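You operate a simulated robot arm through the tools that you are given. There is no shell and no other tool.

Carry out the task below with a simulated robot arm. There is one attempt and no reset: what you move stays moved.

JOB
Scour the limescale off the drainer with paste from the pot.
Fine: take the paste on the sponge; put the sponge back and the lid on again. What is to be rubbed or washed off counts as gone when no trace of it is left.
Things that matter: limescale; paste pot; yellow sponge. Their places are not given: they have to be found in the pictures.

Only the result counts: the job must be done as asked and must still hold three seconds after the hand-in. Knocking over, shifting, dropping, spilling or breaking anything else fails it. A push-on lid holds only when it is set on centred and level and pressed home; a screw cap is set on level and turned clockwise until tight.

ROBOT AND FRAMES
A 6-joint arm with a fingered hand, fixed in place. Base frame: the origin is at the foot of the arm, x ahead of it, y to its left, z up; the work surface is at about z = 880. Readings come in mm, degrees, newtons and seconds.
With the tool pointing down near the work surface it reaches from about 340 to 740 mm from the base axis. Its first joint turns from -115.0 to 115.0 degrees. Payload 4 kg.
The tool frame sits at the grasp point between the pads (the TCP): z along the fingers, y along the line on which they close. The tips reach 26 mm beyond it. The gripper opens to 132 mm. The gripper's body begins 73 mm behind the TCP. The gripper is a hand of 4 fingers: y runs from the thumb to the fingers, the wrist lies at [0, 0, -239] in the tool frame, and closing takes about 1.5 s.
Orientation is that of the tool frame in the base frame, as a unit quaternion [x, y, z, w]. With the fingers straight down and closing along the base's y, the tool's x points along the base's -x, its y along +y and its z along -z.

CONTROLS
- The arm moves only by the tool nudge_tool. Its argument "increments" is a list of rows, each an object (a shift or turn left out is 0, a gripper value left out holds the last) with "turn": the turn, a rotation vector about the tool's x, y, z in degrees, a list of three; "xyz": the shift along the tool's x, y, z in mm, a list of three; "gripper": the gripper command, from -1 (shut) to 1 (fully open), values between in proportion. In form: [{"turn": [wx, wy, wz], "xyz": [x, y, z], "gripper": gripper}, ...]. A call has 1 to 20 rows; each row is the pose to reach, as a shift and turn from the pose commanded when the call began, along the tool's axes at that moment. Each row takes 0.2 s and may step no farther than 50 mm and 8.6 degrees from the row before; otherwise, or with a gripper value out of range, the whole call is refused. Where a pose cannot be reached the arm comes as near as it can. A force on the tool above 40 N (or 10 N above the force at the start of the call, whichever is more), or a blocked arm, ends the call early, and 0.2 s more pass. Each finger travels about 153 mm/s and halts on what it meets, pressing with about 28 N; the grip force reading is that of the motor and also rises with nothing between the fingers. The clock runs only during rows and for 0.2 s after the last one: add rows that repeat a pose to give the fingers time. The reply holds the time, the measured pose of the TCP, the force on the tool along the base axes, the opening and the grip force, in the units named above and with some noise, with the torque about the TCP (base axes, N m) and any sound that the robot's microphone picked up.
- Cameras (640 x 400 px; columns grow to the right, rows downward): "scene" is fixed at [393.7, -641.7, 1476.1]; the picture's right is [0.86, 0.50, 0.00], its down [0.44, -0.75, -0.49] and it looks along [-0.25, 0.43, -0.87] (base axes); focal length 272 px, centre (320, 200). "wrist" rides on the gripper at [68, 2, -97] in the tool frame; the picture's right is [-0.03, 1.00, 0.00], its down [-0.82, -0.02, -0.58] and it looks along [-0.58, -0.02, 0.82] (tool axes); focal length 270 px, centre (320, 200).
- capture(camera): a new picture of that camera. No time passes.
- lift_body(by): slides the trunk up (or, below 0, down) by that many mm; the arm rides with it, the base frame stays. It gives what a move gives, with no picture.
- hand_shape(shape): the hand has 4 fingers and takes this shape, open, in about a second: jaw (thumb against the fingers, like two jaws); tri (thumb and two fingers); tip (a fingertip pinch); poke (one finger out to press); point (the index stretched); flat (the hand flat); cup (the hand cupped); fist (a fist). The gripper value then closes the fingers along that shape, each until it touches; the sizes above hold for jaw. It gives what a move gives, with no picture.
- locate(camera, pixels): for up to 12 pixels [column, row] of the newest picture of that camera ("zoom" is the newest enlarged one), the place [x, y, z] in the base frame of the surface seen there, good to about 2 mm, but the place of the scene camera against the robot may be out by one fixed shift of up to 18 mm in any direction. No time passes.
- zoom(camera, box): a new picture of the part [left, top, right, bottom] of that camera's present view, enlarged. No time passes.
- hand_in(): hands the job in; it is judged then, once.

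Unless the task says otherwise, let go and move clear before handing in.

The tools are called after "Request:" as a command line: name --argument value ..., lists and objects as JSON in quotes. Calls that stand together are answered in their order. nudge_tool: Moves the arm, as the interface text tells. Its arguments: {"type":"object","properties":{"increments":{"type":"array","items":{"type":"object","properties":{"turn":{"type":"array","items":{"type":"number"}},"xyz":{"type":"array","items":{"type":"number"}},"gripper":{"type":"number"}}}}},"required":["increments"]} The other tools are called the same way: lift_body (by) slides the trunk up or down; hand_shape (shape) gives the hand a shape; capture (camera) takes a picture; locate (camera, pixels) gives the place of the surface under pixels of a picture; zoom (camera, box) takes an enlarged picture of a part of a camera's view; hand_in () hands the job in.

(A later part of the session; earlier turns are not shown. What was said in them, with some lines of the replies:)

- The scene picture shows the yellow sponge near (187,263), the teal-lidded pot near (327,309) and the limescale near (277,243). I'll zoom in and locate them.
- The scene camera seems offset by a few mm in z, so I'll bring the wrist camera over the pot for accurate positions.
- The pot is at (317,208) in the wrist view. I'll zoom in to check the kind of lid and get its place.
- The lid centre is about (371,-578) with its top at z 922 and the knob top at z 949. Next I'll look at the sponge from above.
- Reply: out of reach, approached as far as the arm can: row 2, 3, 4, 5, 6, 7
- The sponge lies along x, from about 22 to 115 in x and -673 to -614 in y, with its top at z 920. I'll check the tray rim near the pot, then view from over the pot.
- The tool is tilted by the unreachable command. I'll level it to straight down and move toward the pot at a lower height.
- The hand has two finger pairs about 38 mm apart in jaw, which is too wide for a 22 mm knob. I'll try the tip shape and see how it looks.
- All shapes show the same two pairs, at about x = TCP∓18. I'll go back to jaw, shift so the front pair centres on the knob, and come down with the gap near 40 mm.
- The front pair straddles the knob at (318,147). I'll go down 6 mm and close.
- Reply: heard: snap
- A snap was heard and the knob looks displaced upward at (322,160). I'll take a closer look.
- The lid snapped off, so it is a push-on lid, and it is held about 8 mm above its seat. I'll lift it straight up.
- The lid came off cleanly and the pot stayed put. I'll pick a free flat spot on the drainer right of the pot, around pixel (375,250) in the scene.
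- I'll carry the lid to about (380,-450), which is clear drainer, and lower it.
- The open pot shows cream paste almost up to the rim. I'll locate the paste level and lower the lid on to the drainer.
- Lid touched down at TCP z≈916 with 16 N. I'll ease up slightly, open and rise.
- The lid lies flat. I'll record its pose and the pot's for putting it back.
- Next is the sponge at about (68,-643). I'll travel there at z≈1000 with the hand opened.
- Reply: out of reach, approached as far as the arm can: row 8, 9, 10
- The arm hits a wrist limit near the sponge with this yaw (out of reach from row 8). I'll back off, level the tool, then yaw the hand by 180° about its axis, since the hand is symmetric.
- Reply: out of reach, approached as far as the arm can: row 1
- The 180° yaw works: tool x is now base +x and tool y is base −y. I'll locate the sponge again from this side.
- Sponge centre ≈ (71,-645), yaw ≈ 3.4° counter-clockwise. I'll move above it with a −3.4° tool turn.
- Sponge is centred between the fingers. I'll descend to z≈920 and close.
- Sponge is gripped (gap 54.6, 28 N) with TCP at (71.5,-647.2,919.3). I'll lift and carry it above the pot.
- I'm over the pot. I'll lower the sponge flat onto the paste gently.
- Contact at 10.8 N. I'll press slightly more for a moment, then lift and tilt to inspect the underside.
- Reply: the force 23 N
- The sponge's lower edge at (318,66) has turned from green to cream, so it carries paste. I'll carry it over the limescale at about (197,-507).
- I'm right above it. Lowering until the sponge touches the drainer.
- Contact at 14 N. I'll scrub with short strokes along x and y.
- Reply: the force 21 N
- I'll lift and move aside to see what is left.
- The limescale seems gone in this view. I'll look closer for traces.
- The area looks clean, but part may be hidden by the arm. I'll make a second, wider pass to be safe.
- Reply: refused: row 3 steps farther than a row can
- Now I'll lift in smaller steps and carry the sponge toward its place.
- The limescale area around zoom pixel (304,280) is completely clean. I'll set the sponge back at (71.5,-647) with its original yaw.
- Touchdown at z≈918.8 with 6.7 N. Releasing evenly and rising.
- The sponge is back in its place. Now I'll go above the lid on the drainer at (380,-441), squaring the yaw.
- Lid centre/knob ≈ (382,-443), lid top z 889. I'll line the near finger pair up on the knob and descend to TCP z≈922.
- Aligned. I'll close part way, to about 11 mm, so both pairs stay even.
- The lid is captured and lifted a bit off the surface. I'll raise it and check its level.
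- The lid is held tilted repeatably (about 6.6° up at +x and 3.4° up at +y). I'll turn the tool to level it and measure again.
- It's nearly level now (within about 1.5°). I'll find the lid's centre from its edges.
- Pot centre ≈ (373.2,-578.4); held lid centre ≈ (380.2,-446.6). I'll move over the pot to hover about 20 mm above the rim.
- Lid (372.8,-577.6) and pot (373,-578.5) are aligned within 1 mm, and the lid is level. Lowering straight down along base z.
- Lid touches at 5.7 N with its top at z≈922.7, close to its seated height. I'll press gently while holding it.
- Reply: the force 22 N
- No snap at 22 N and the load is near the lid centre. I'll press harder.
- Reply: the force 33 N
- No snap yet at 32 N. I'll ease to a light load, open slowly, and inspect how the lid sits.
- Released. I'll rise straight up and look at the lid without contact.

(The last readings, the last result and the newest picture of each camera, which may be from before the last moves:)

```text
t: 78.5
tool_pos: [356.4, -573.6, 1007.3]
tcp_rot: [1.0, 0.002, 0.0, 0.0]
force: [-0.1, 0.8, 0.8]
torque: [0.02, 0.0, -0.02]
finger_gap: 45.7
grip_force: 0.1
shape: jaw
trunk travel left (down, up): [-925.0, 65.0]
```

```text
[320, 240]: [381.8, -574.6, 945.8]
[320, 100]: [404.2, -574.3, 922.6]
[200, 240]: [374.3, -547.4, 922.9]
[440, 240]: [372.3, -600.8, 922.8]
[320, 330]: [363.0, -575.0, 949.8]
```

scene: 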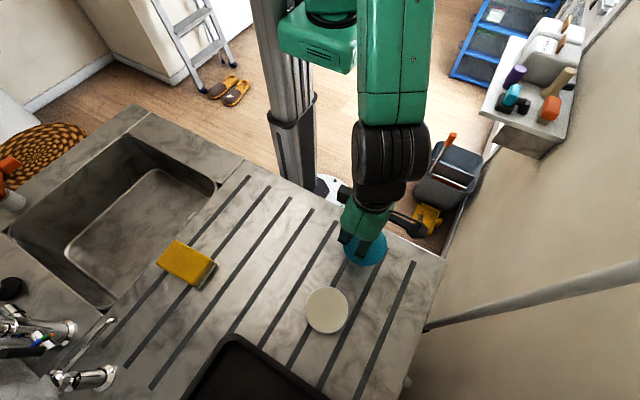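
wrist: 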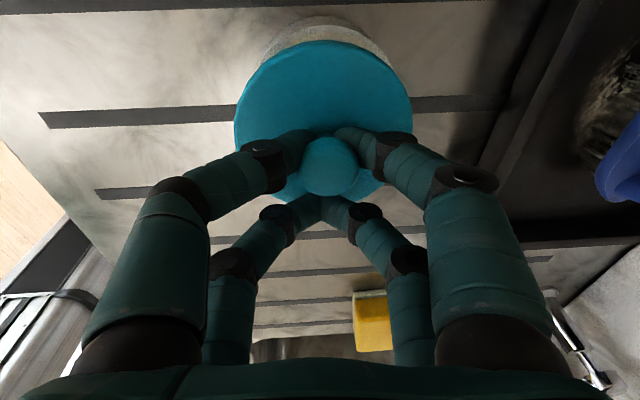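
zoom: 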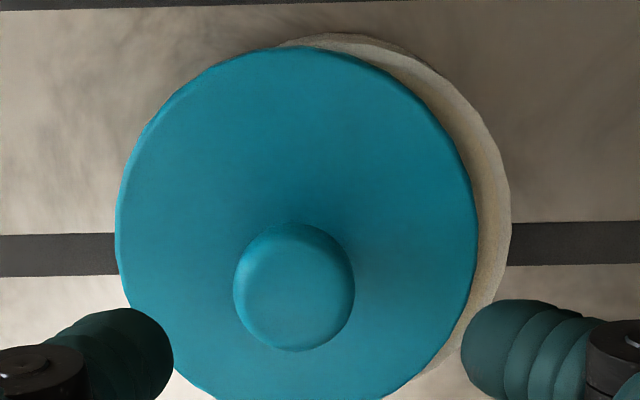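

Releasing under load dragged the lid about 9 mm toward +y; the pot is in place and the lid rests flat on the rim. I'll measure the offset precisely.

Request:
locate --camera "zoom" --pixels '[[120, 240], [474, 240], [300, 52], [180, 100], [420, 100], [295, 290], [237, 290], [351, 290], [505, 200], [330, 38], [490, 300], [440, 80]]'

Request:
capture --camera "wrist"

Request:
zoom --camera "scene" --box '[280, 260, 380, 345]'

```text
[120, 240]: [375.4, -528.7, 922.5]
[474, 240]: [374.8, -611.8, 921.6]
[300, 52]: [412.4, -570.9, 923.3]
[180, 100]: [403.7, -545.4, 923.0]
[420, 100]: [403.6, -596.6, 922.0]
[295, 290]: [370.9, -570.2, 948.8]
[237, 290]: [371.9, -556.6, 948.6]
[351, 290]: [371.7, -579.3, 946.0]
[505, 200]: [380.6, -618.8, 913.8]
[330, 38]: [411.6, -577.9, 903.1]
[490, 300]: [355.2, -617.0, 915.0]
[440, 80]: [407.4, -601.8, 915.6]
```

```text
taken
```

wrist: 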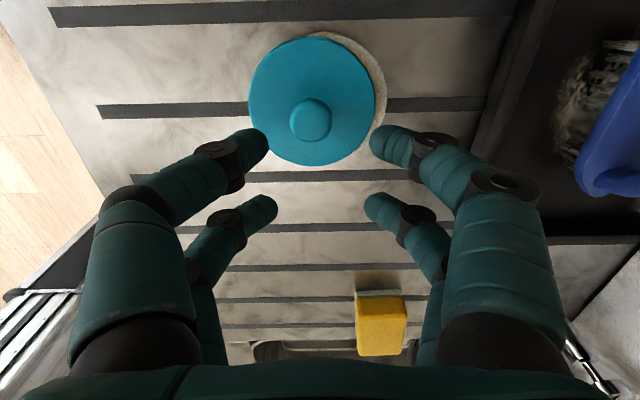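

```text
4.71 times, centred on (330, 302) of scene
```

zoom: 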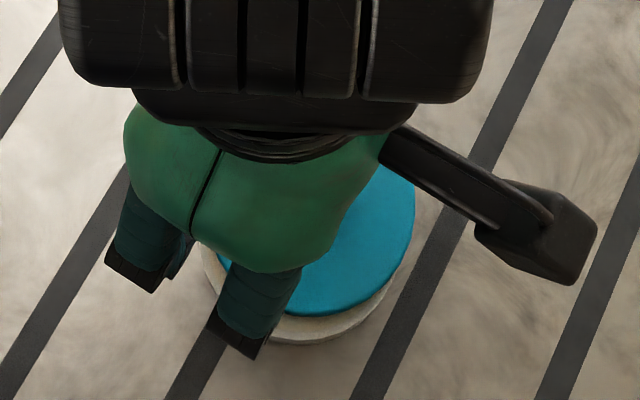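

The lid needs to slide about 8 mm toward −y. I'll lower the open fingers around the knob without touching the lid top, then nudge the knob with the +y finger.

Request:
nudge_tool --increments '[{"xyz": [-4, 5, 10]}, {"xyz": [-4, 5, 30]}, {"xyz": [-4, 5, 45]}, {"xyz": [-4, 5, 51]}, {"xyz": [-4, 5, 51]}]'

Request:
nudge_tool --increments '[{"xyz": [0, 2, 0]}, {"xyz": [0, 4, 0]}, {"xyz": [0, 5.5, 0]}, {"xyz": [0, 7, 0]}, {"xyz": [0, 7, 0]}]'

Request:
zoom --camera "wrist" --box '[200, 0, 440, 210]'

Request:
locate --camera "zoom" --pixels '[[320, 320], [320, 100], [200, 200], [440, 200], [490, 150]]'

```text
t: 79.7
tool_pos: [355.0, -578.8, 957.4]
tcp_rot: [1.0, 0.002, 0.001, 0.001]
force: [-0.8, 0.6, 0.4]
torque: [-0.03, -0.01, -0.01]
finger_gap: 45.9
grip_force: 0.1
shape: jaw
trunk travel left (down, up): [-925.0, 65.0]
```

```text
t: 80.9
tool_pos: [354.1, -585.7, 957.1]
tcp_rot: [1.0, 0.002, 0.0, 0.001]
force: [0.0, 0.3, -0.1]
torque: [-0.01, 0.02, 0.02]
finger_gap: 45.6
grip_force: 0.0
shape: jaw
trunk travel left (down, up): [-925.0, 65.0]
```

```text
1.90 times, centred on (320, 105) of wrist
```

zoom: 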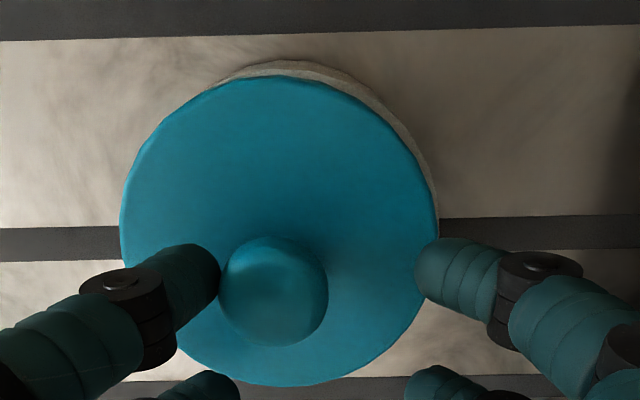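

```text
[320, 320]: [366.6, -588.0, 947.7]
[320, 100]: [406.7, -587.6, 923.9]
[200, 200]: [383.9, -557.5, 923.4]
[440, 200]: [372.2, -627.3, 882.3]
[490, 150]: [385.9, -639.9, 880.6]
```

Request:
locate --camera "zoom" --pixels '[[124, 220], [434, 230], [275, 80], [160, 140], [390, 130], [425, 155], [437, 195], [280, 66], [224, 290], [324, 290], [275, 250], [275, 340]]'

```text
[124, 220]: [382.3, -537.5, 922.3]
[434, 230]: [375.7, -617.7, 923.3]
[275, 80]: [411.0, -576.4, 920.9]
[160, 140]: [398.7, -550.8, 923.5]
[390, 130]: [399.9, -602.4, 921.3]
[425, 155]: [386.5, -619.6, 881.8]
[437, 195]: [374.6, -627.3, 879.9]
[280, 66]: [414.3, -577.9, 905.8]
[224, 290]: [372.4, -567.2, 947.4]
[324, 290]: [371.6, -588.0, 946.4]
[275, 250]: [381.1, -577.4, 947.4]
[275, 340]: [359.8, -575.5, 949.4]
```

The lid centre is at about (371,-577.5) against the pot at (373,-578.4). I'll push 1 mm more in −y, then rise and nudge the knob +x about 2 mm with the closed fingers.

Request:
nudge_tool --increments '[{"xyz": [0, 0.6, 0]}, {"xyz": [0, 1.2, 0]}, {"xyz": [0, 1.2, 0]}, {"xyz": [0, -4, 0]}, {"xyz": [0, -4, -20]}, {"xyz": [0, -4, -45], "gripper": -1}, {"xyz": [-25, -8, -45]}, {"xyz": [-27, -8, -45]}, {"xyz": [-27, -8, -45]}, {"xyz": [-27, -8, -45]}, {"xyz": [-27, -8, -20]}, {"xyz": [-27, -8, 0]}, {"xyz": [-27, -8, 0]}]'

Request:
zoom --camera "wrist" --box '[200, 0, 440, 210]'

Request:
locate --camera "zoom" --pixels '[[320, 200], [320, 100], [320, 300], [320, 250], [320, 350]]'

```text
t: 83.7
tool_pos: [326.6, -578.4, 957.2]
tcp_rot: [1.0, 0.002, 0.001, 0.001]
force: [0.6, 0.1, -0.9]
torque: [0.0, -0.04, 0.01]
finger_gap: 0.2
grip_force: 27.9
shape: jaw
trunk travel left (down, up): [-925.0, 65.0]
```

```text
1.90 times, centred on (320, 105) of wrist
```

zoom: 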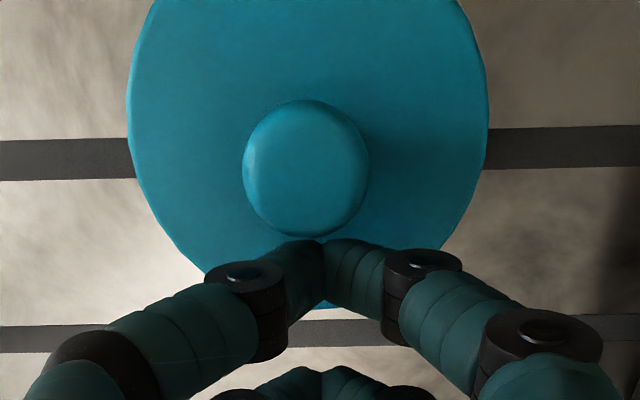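

```text
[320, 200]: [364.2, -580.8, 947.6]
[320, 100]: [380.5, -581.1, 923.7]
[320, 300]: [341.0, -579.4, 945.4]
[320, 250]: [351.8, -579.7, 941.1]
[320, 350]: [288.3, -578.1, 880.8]
```

Request:
locate --camera "zoom" --pixels '[[306, 108], [306, 230], [248, 170], [366, 170], [132, 110], [483, 110], [150, 40], [455, 30], [200, 260], [430, 255], [140, 160], [478, 160]]'

Request:
capture --camera "wrist"

```text
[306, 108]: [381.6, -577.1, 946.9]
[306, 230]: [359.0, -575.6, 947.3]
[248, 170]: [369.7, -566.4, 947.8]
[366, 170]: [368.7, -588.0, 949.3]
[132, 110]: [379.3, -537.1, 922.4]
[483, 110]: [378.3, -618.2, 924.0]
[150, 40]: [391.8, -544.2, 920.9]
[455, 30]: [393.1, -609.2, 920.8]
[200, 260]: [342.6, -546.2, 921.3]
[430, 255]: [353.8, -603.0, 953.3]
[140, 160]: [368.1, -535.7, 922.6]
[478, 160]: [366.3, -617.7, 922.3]
```

```text
taken
```

wrist: 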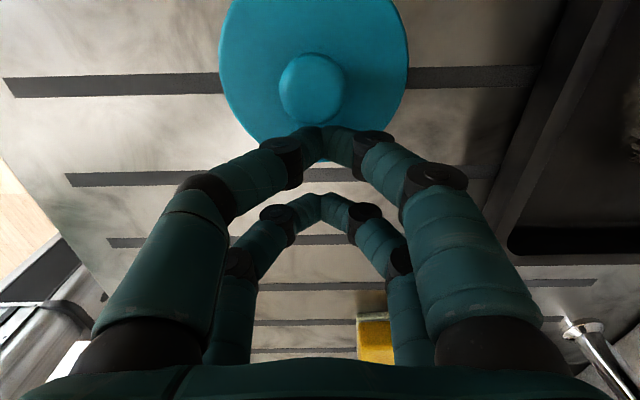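

Closed fingers sit just behind the knob. I'll push +x in small steps and check.

Request:
nudge_tool --increments '[{"xyz": [2, 0, 0]}, {"xyz": [4, 0, 0]}, {"xyz": [5, 0, 0]}, {"xyz": [5, 0, 0]}]'

Request:
zoom --camera "wrist" --box '[200, 0, 440, 210]'

Request:
locate --camera "zoom" --pixels '[[306, 125], [306, 220], [248, 170], [366, 170], [132, 130], [483, 130], [306, 100], [200, 260], [306, 180], [140, 180], [478, 180], [306, 240]]'

```text
t: 84.7
tool_pos: [331.8, -577.8, 957.0]
tcp_rot: [1.0, 0.001, 0.0, 0.001]
force: [0.1, 0.0, 0.4]
torque: [0.01, 0.0, -0.03]
finger_gap: 0.0
grip_force: 28.0
shape: jaw
trunk travel left (down, up): [-925.0, 65.0]
```

```text
1.90 times, centred on (320, 105) of wrist
```

zoom: 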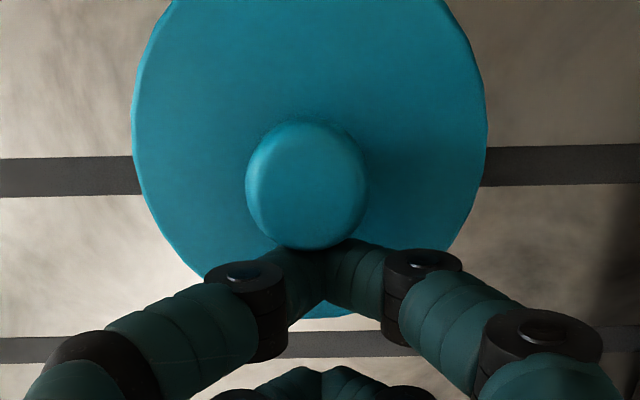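

```text
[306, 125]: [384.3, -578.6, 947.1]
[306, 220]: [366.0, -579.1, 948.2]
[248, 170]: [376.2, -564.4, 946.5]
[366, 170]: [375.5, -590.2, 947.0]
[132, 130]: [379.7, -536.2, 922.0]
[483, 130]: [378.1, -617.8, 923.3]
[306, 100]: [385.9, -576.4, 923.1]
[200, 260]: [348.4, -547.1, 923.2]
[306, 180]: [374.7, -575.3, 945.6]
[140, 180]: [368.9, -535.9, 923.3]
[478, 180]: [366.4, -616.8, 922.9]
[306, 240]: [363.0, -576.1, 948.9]
```

The knob moved roughly 2 mm. I'll back off, rise and verify the centring against the pot.

Request:
nudge_tool --increments '[{"xyz": [-4, 0, 0]}, {"xyz": [-4, 0, -25]}, {"xyz": [-4, 0, -55]}, {"xyz": [15, 0, -75], "gripper": -0.2}, {"xyz": [25, 0, -75]}, {"xyz": [25, 0, -75]}, {"xyz": [25, 0, -75]}]'

Request:
zoom --camera "wrist" --box '[240, 20, 400, 170]'

```text
t: 86.3
tool_pos: [357.0, -576.2, 1032.5]
tcp_rot: [1.0, 0.002, 0.0, 0.001]
force: [0.4, -0.3, 0.5]
torque: [0.05, 0.0, 0.03]
finger_gap: 52.4
grip_force: 0.1
shape: jaw
trunk travel left (down, up): [-925.0, 65.0]
```

```text
2.67 times, centred on (320, 95) of wrist
```

zoom: 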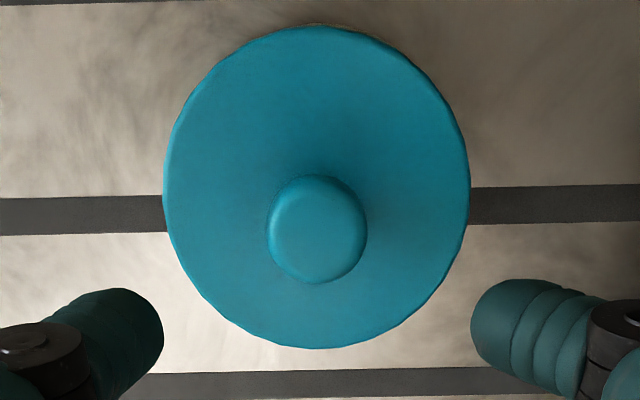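

Request:
locate --camera "zoom" --pixels '[[167, 195], [466, 195], [316, 30], [316, 344], [205, 90], [425, 90], [205, 290], [425, 290], [316, 180], [316, 278], [271, 230], [363, 230]]'

Request:
zoom --camera "scene" --box '[280, 260, 380, 345]'

```text
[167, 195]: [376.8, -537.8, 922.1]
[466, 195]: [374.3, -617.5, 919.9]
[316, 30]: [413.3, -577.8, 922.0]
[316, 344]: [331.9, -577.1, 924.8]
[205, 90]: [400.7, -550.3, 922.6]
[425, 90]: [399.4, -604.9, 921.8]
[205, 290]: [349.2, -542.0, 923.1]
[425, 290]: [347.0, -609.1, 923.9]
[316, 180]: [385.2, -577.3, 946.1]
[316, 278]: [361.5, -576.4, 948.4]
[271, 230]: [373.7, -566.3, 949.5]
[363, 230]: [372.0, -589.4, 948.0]
```

```text
4.71 times, centred on (330, 302) of scene
```

zoom: 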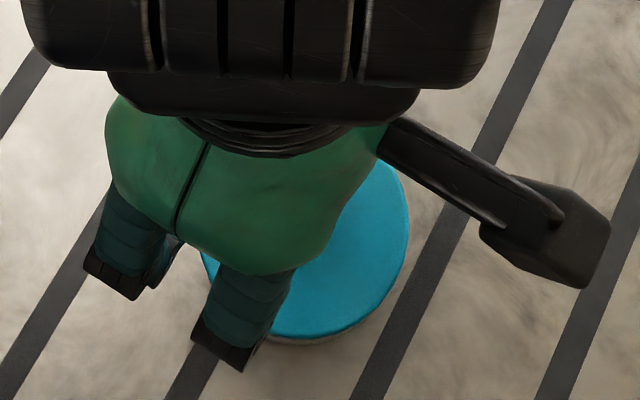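

The lid is centred within about 1 mm of the pot. I'll bring the four tips symmetrically over the lid around the knob, with a 40 mm gap.

Request:
nudge_tool --increments '[{"xyz": [8, 0.9, 0], "gripper": -0.4}, {"xyz": [15.5, 1.8, 0]}, {"xyz": [15.5, 1.8, 30]}, {"xyz": [15.5, 1.8, 60]}, {"xyz": [15.5, 1.8, 74]}, {"xyz": [15.5, 1.8, 77]}, {"xyz": [15.5, 1.8, 77]}]'

Request:
capture --camera "wrist"

```text
t: 87.9
tool_pos: [372.5, -578.6, 955.9]
tcp_rot: [1.0, 0.002, 0.001, 0.001]
force: [0.7, 0.7, 1.4]
torque: [-0.02, 0.03, -0.01]
finger_gap: 40.0
grip_force: 0.0
shape: jaw
trunk travel left (down, up): [-925.0, 65.0]
```

```text
taken
```

wrist: 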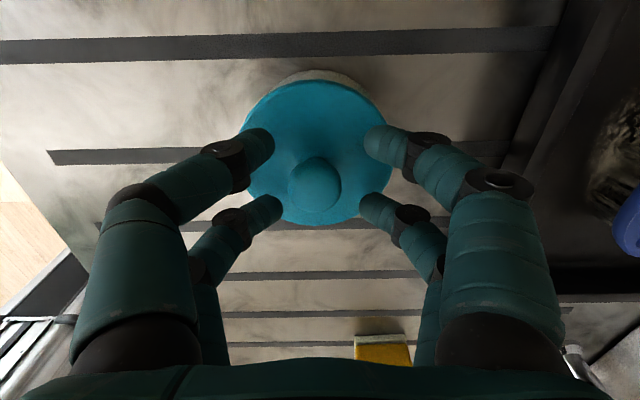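

The four tips are symmetric around the knob at (314,185). I'll press straight down.

Request:
nudge_tool --increments '[{"xyz": [0, 0, 3]}, {"xyz": [0, 0, 5]}, {"xyz": [0, 0, 6]}, {"xyz": [0, 0, 7]}, {"xyz": [0, 0, 8]}, {"xyz": [0, 0, 9]}, {"xyz": [0, 0, 10]}]'

```text
t: 89.5
tool_pos: [372.5, -579.4, 949.0]
tcp_rot: [1.0, 0.001, 0.003, 0.004]
force: [0.9, -1.1, 23.9]
torque: [-0.05, 0.03, 0.01]
finger_gap: 41.5
grip_force: 0.0
shape: jaw
trunk travel left (down, up): [-925.0, 65.0]
heard: snap
```

A snap: the lid is home. I'll rise straight up and check the whole scene.

Request:
nudge_tool --increments '[{"xyz": [0, 0, -5]}, {"xyz": [0, 0, -20]}, {"xyz": [0, 0, -50]}, {"xyz": [0, 0, -85]}, {"xyz": [-40, 0, -85]}, {"xyz": [-60, -40, -85]}, {"xyz": [-70, -85, -95]}, {"xyz": [-80, -130, -105]}, {"xyz": [-80, -170, -120]}, {"xyz": [-80, -200, -130]}, {"xyz": [-80, -200, -130]}]'

Request:
capture --camera "scene"

Request:
zoom --camera "scene" --box '[140, 200, 380, 350]'

Request:
capture --camera "wrist"

```text
t: 91.9
tool_pos: [291.8, -379.2, 1073.9]
tcp_rot: [1.0, 0.002, 0.001, 0.001]
force: [0.7, -0.8, -0.5]
torque: [-0.03, 0.0, 0.01]
finger_gap: 39.4
grip_force: 0.0
shape: jaw
trunk travel left (down, up): [-925.0, 65.0]
```

```text
taken
```

scene: 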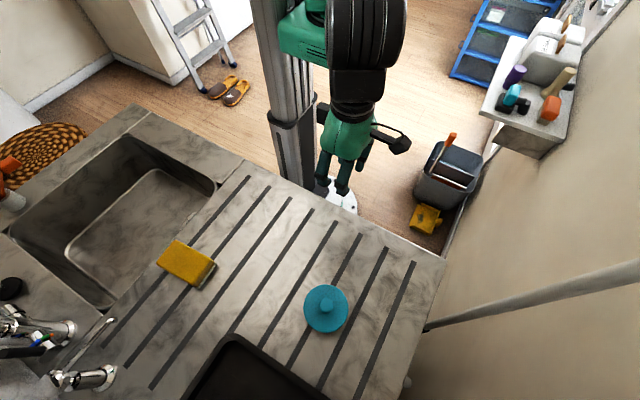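

```text
2.67 times, centred on (260, 275) of scene
```

zoom: 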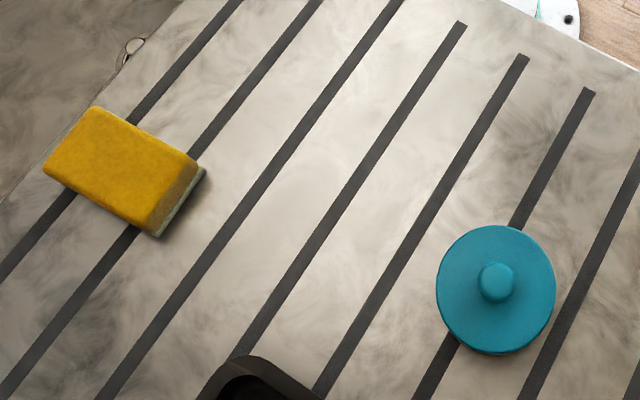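

```text
taken
```

wrist: 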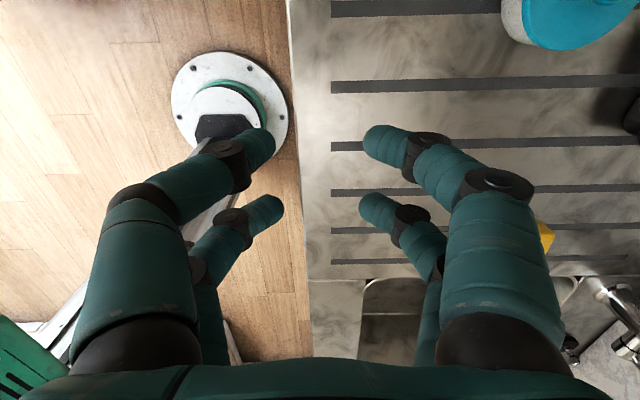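

The sponge and lid match their starting places and the drainer looks clean. One last close look at the limescale area and the lid.

Request:
zoom --camera "scene" --box '[245, 210, 309, 275]'

Request:
zoom --camera "scene" --box '[295, 275, 359, 340]'

```text
6.15 times, centred on (277, 242) of scene
```

zoom: 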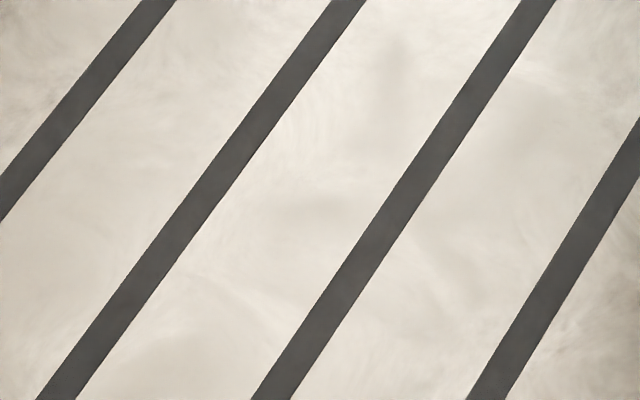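

```text
6.15 times, centred on (327, 308) of scene
```

zoom: 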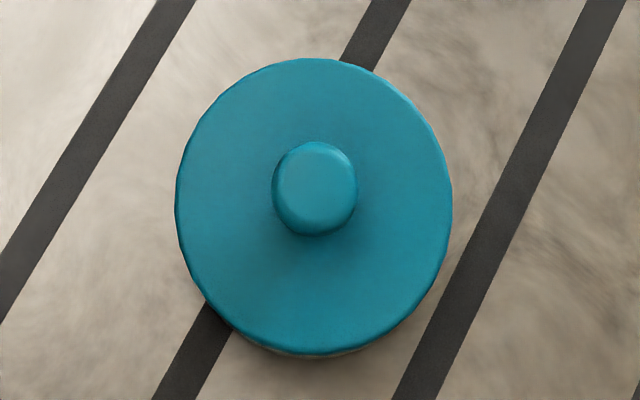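

No trace of limescale remains, the lid is seated and level, the sponge is back and the hand is clear. Handing in.

Request:
hand_in

```text
The job is handed in.
```

The limescale is off the drainer, with no trace left in the final close-up. I handed the job in, but the reply only confirmed receipt, so I don't know how it was judged.

- **Paste:** I took it on the underside of the sponge, then made two scrubbing passes over the limescale.
- **Sponge:** It is back in its original place and at its original angle. Its underside still has paste on it.
- **Lid:** It is on the pot, centred to within about 1 mm and level. It gave a snap when pressed home. On the first try it slid about 9 mm off-centre as I let go, so I nudged it back before pressing.
- **Everything else:** The pot and the other items looked unmoved in the last pictures. The hand was empty and clear at hand-in.
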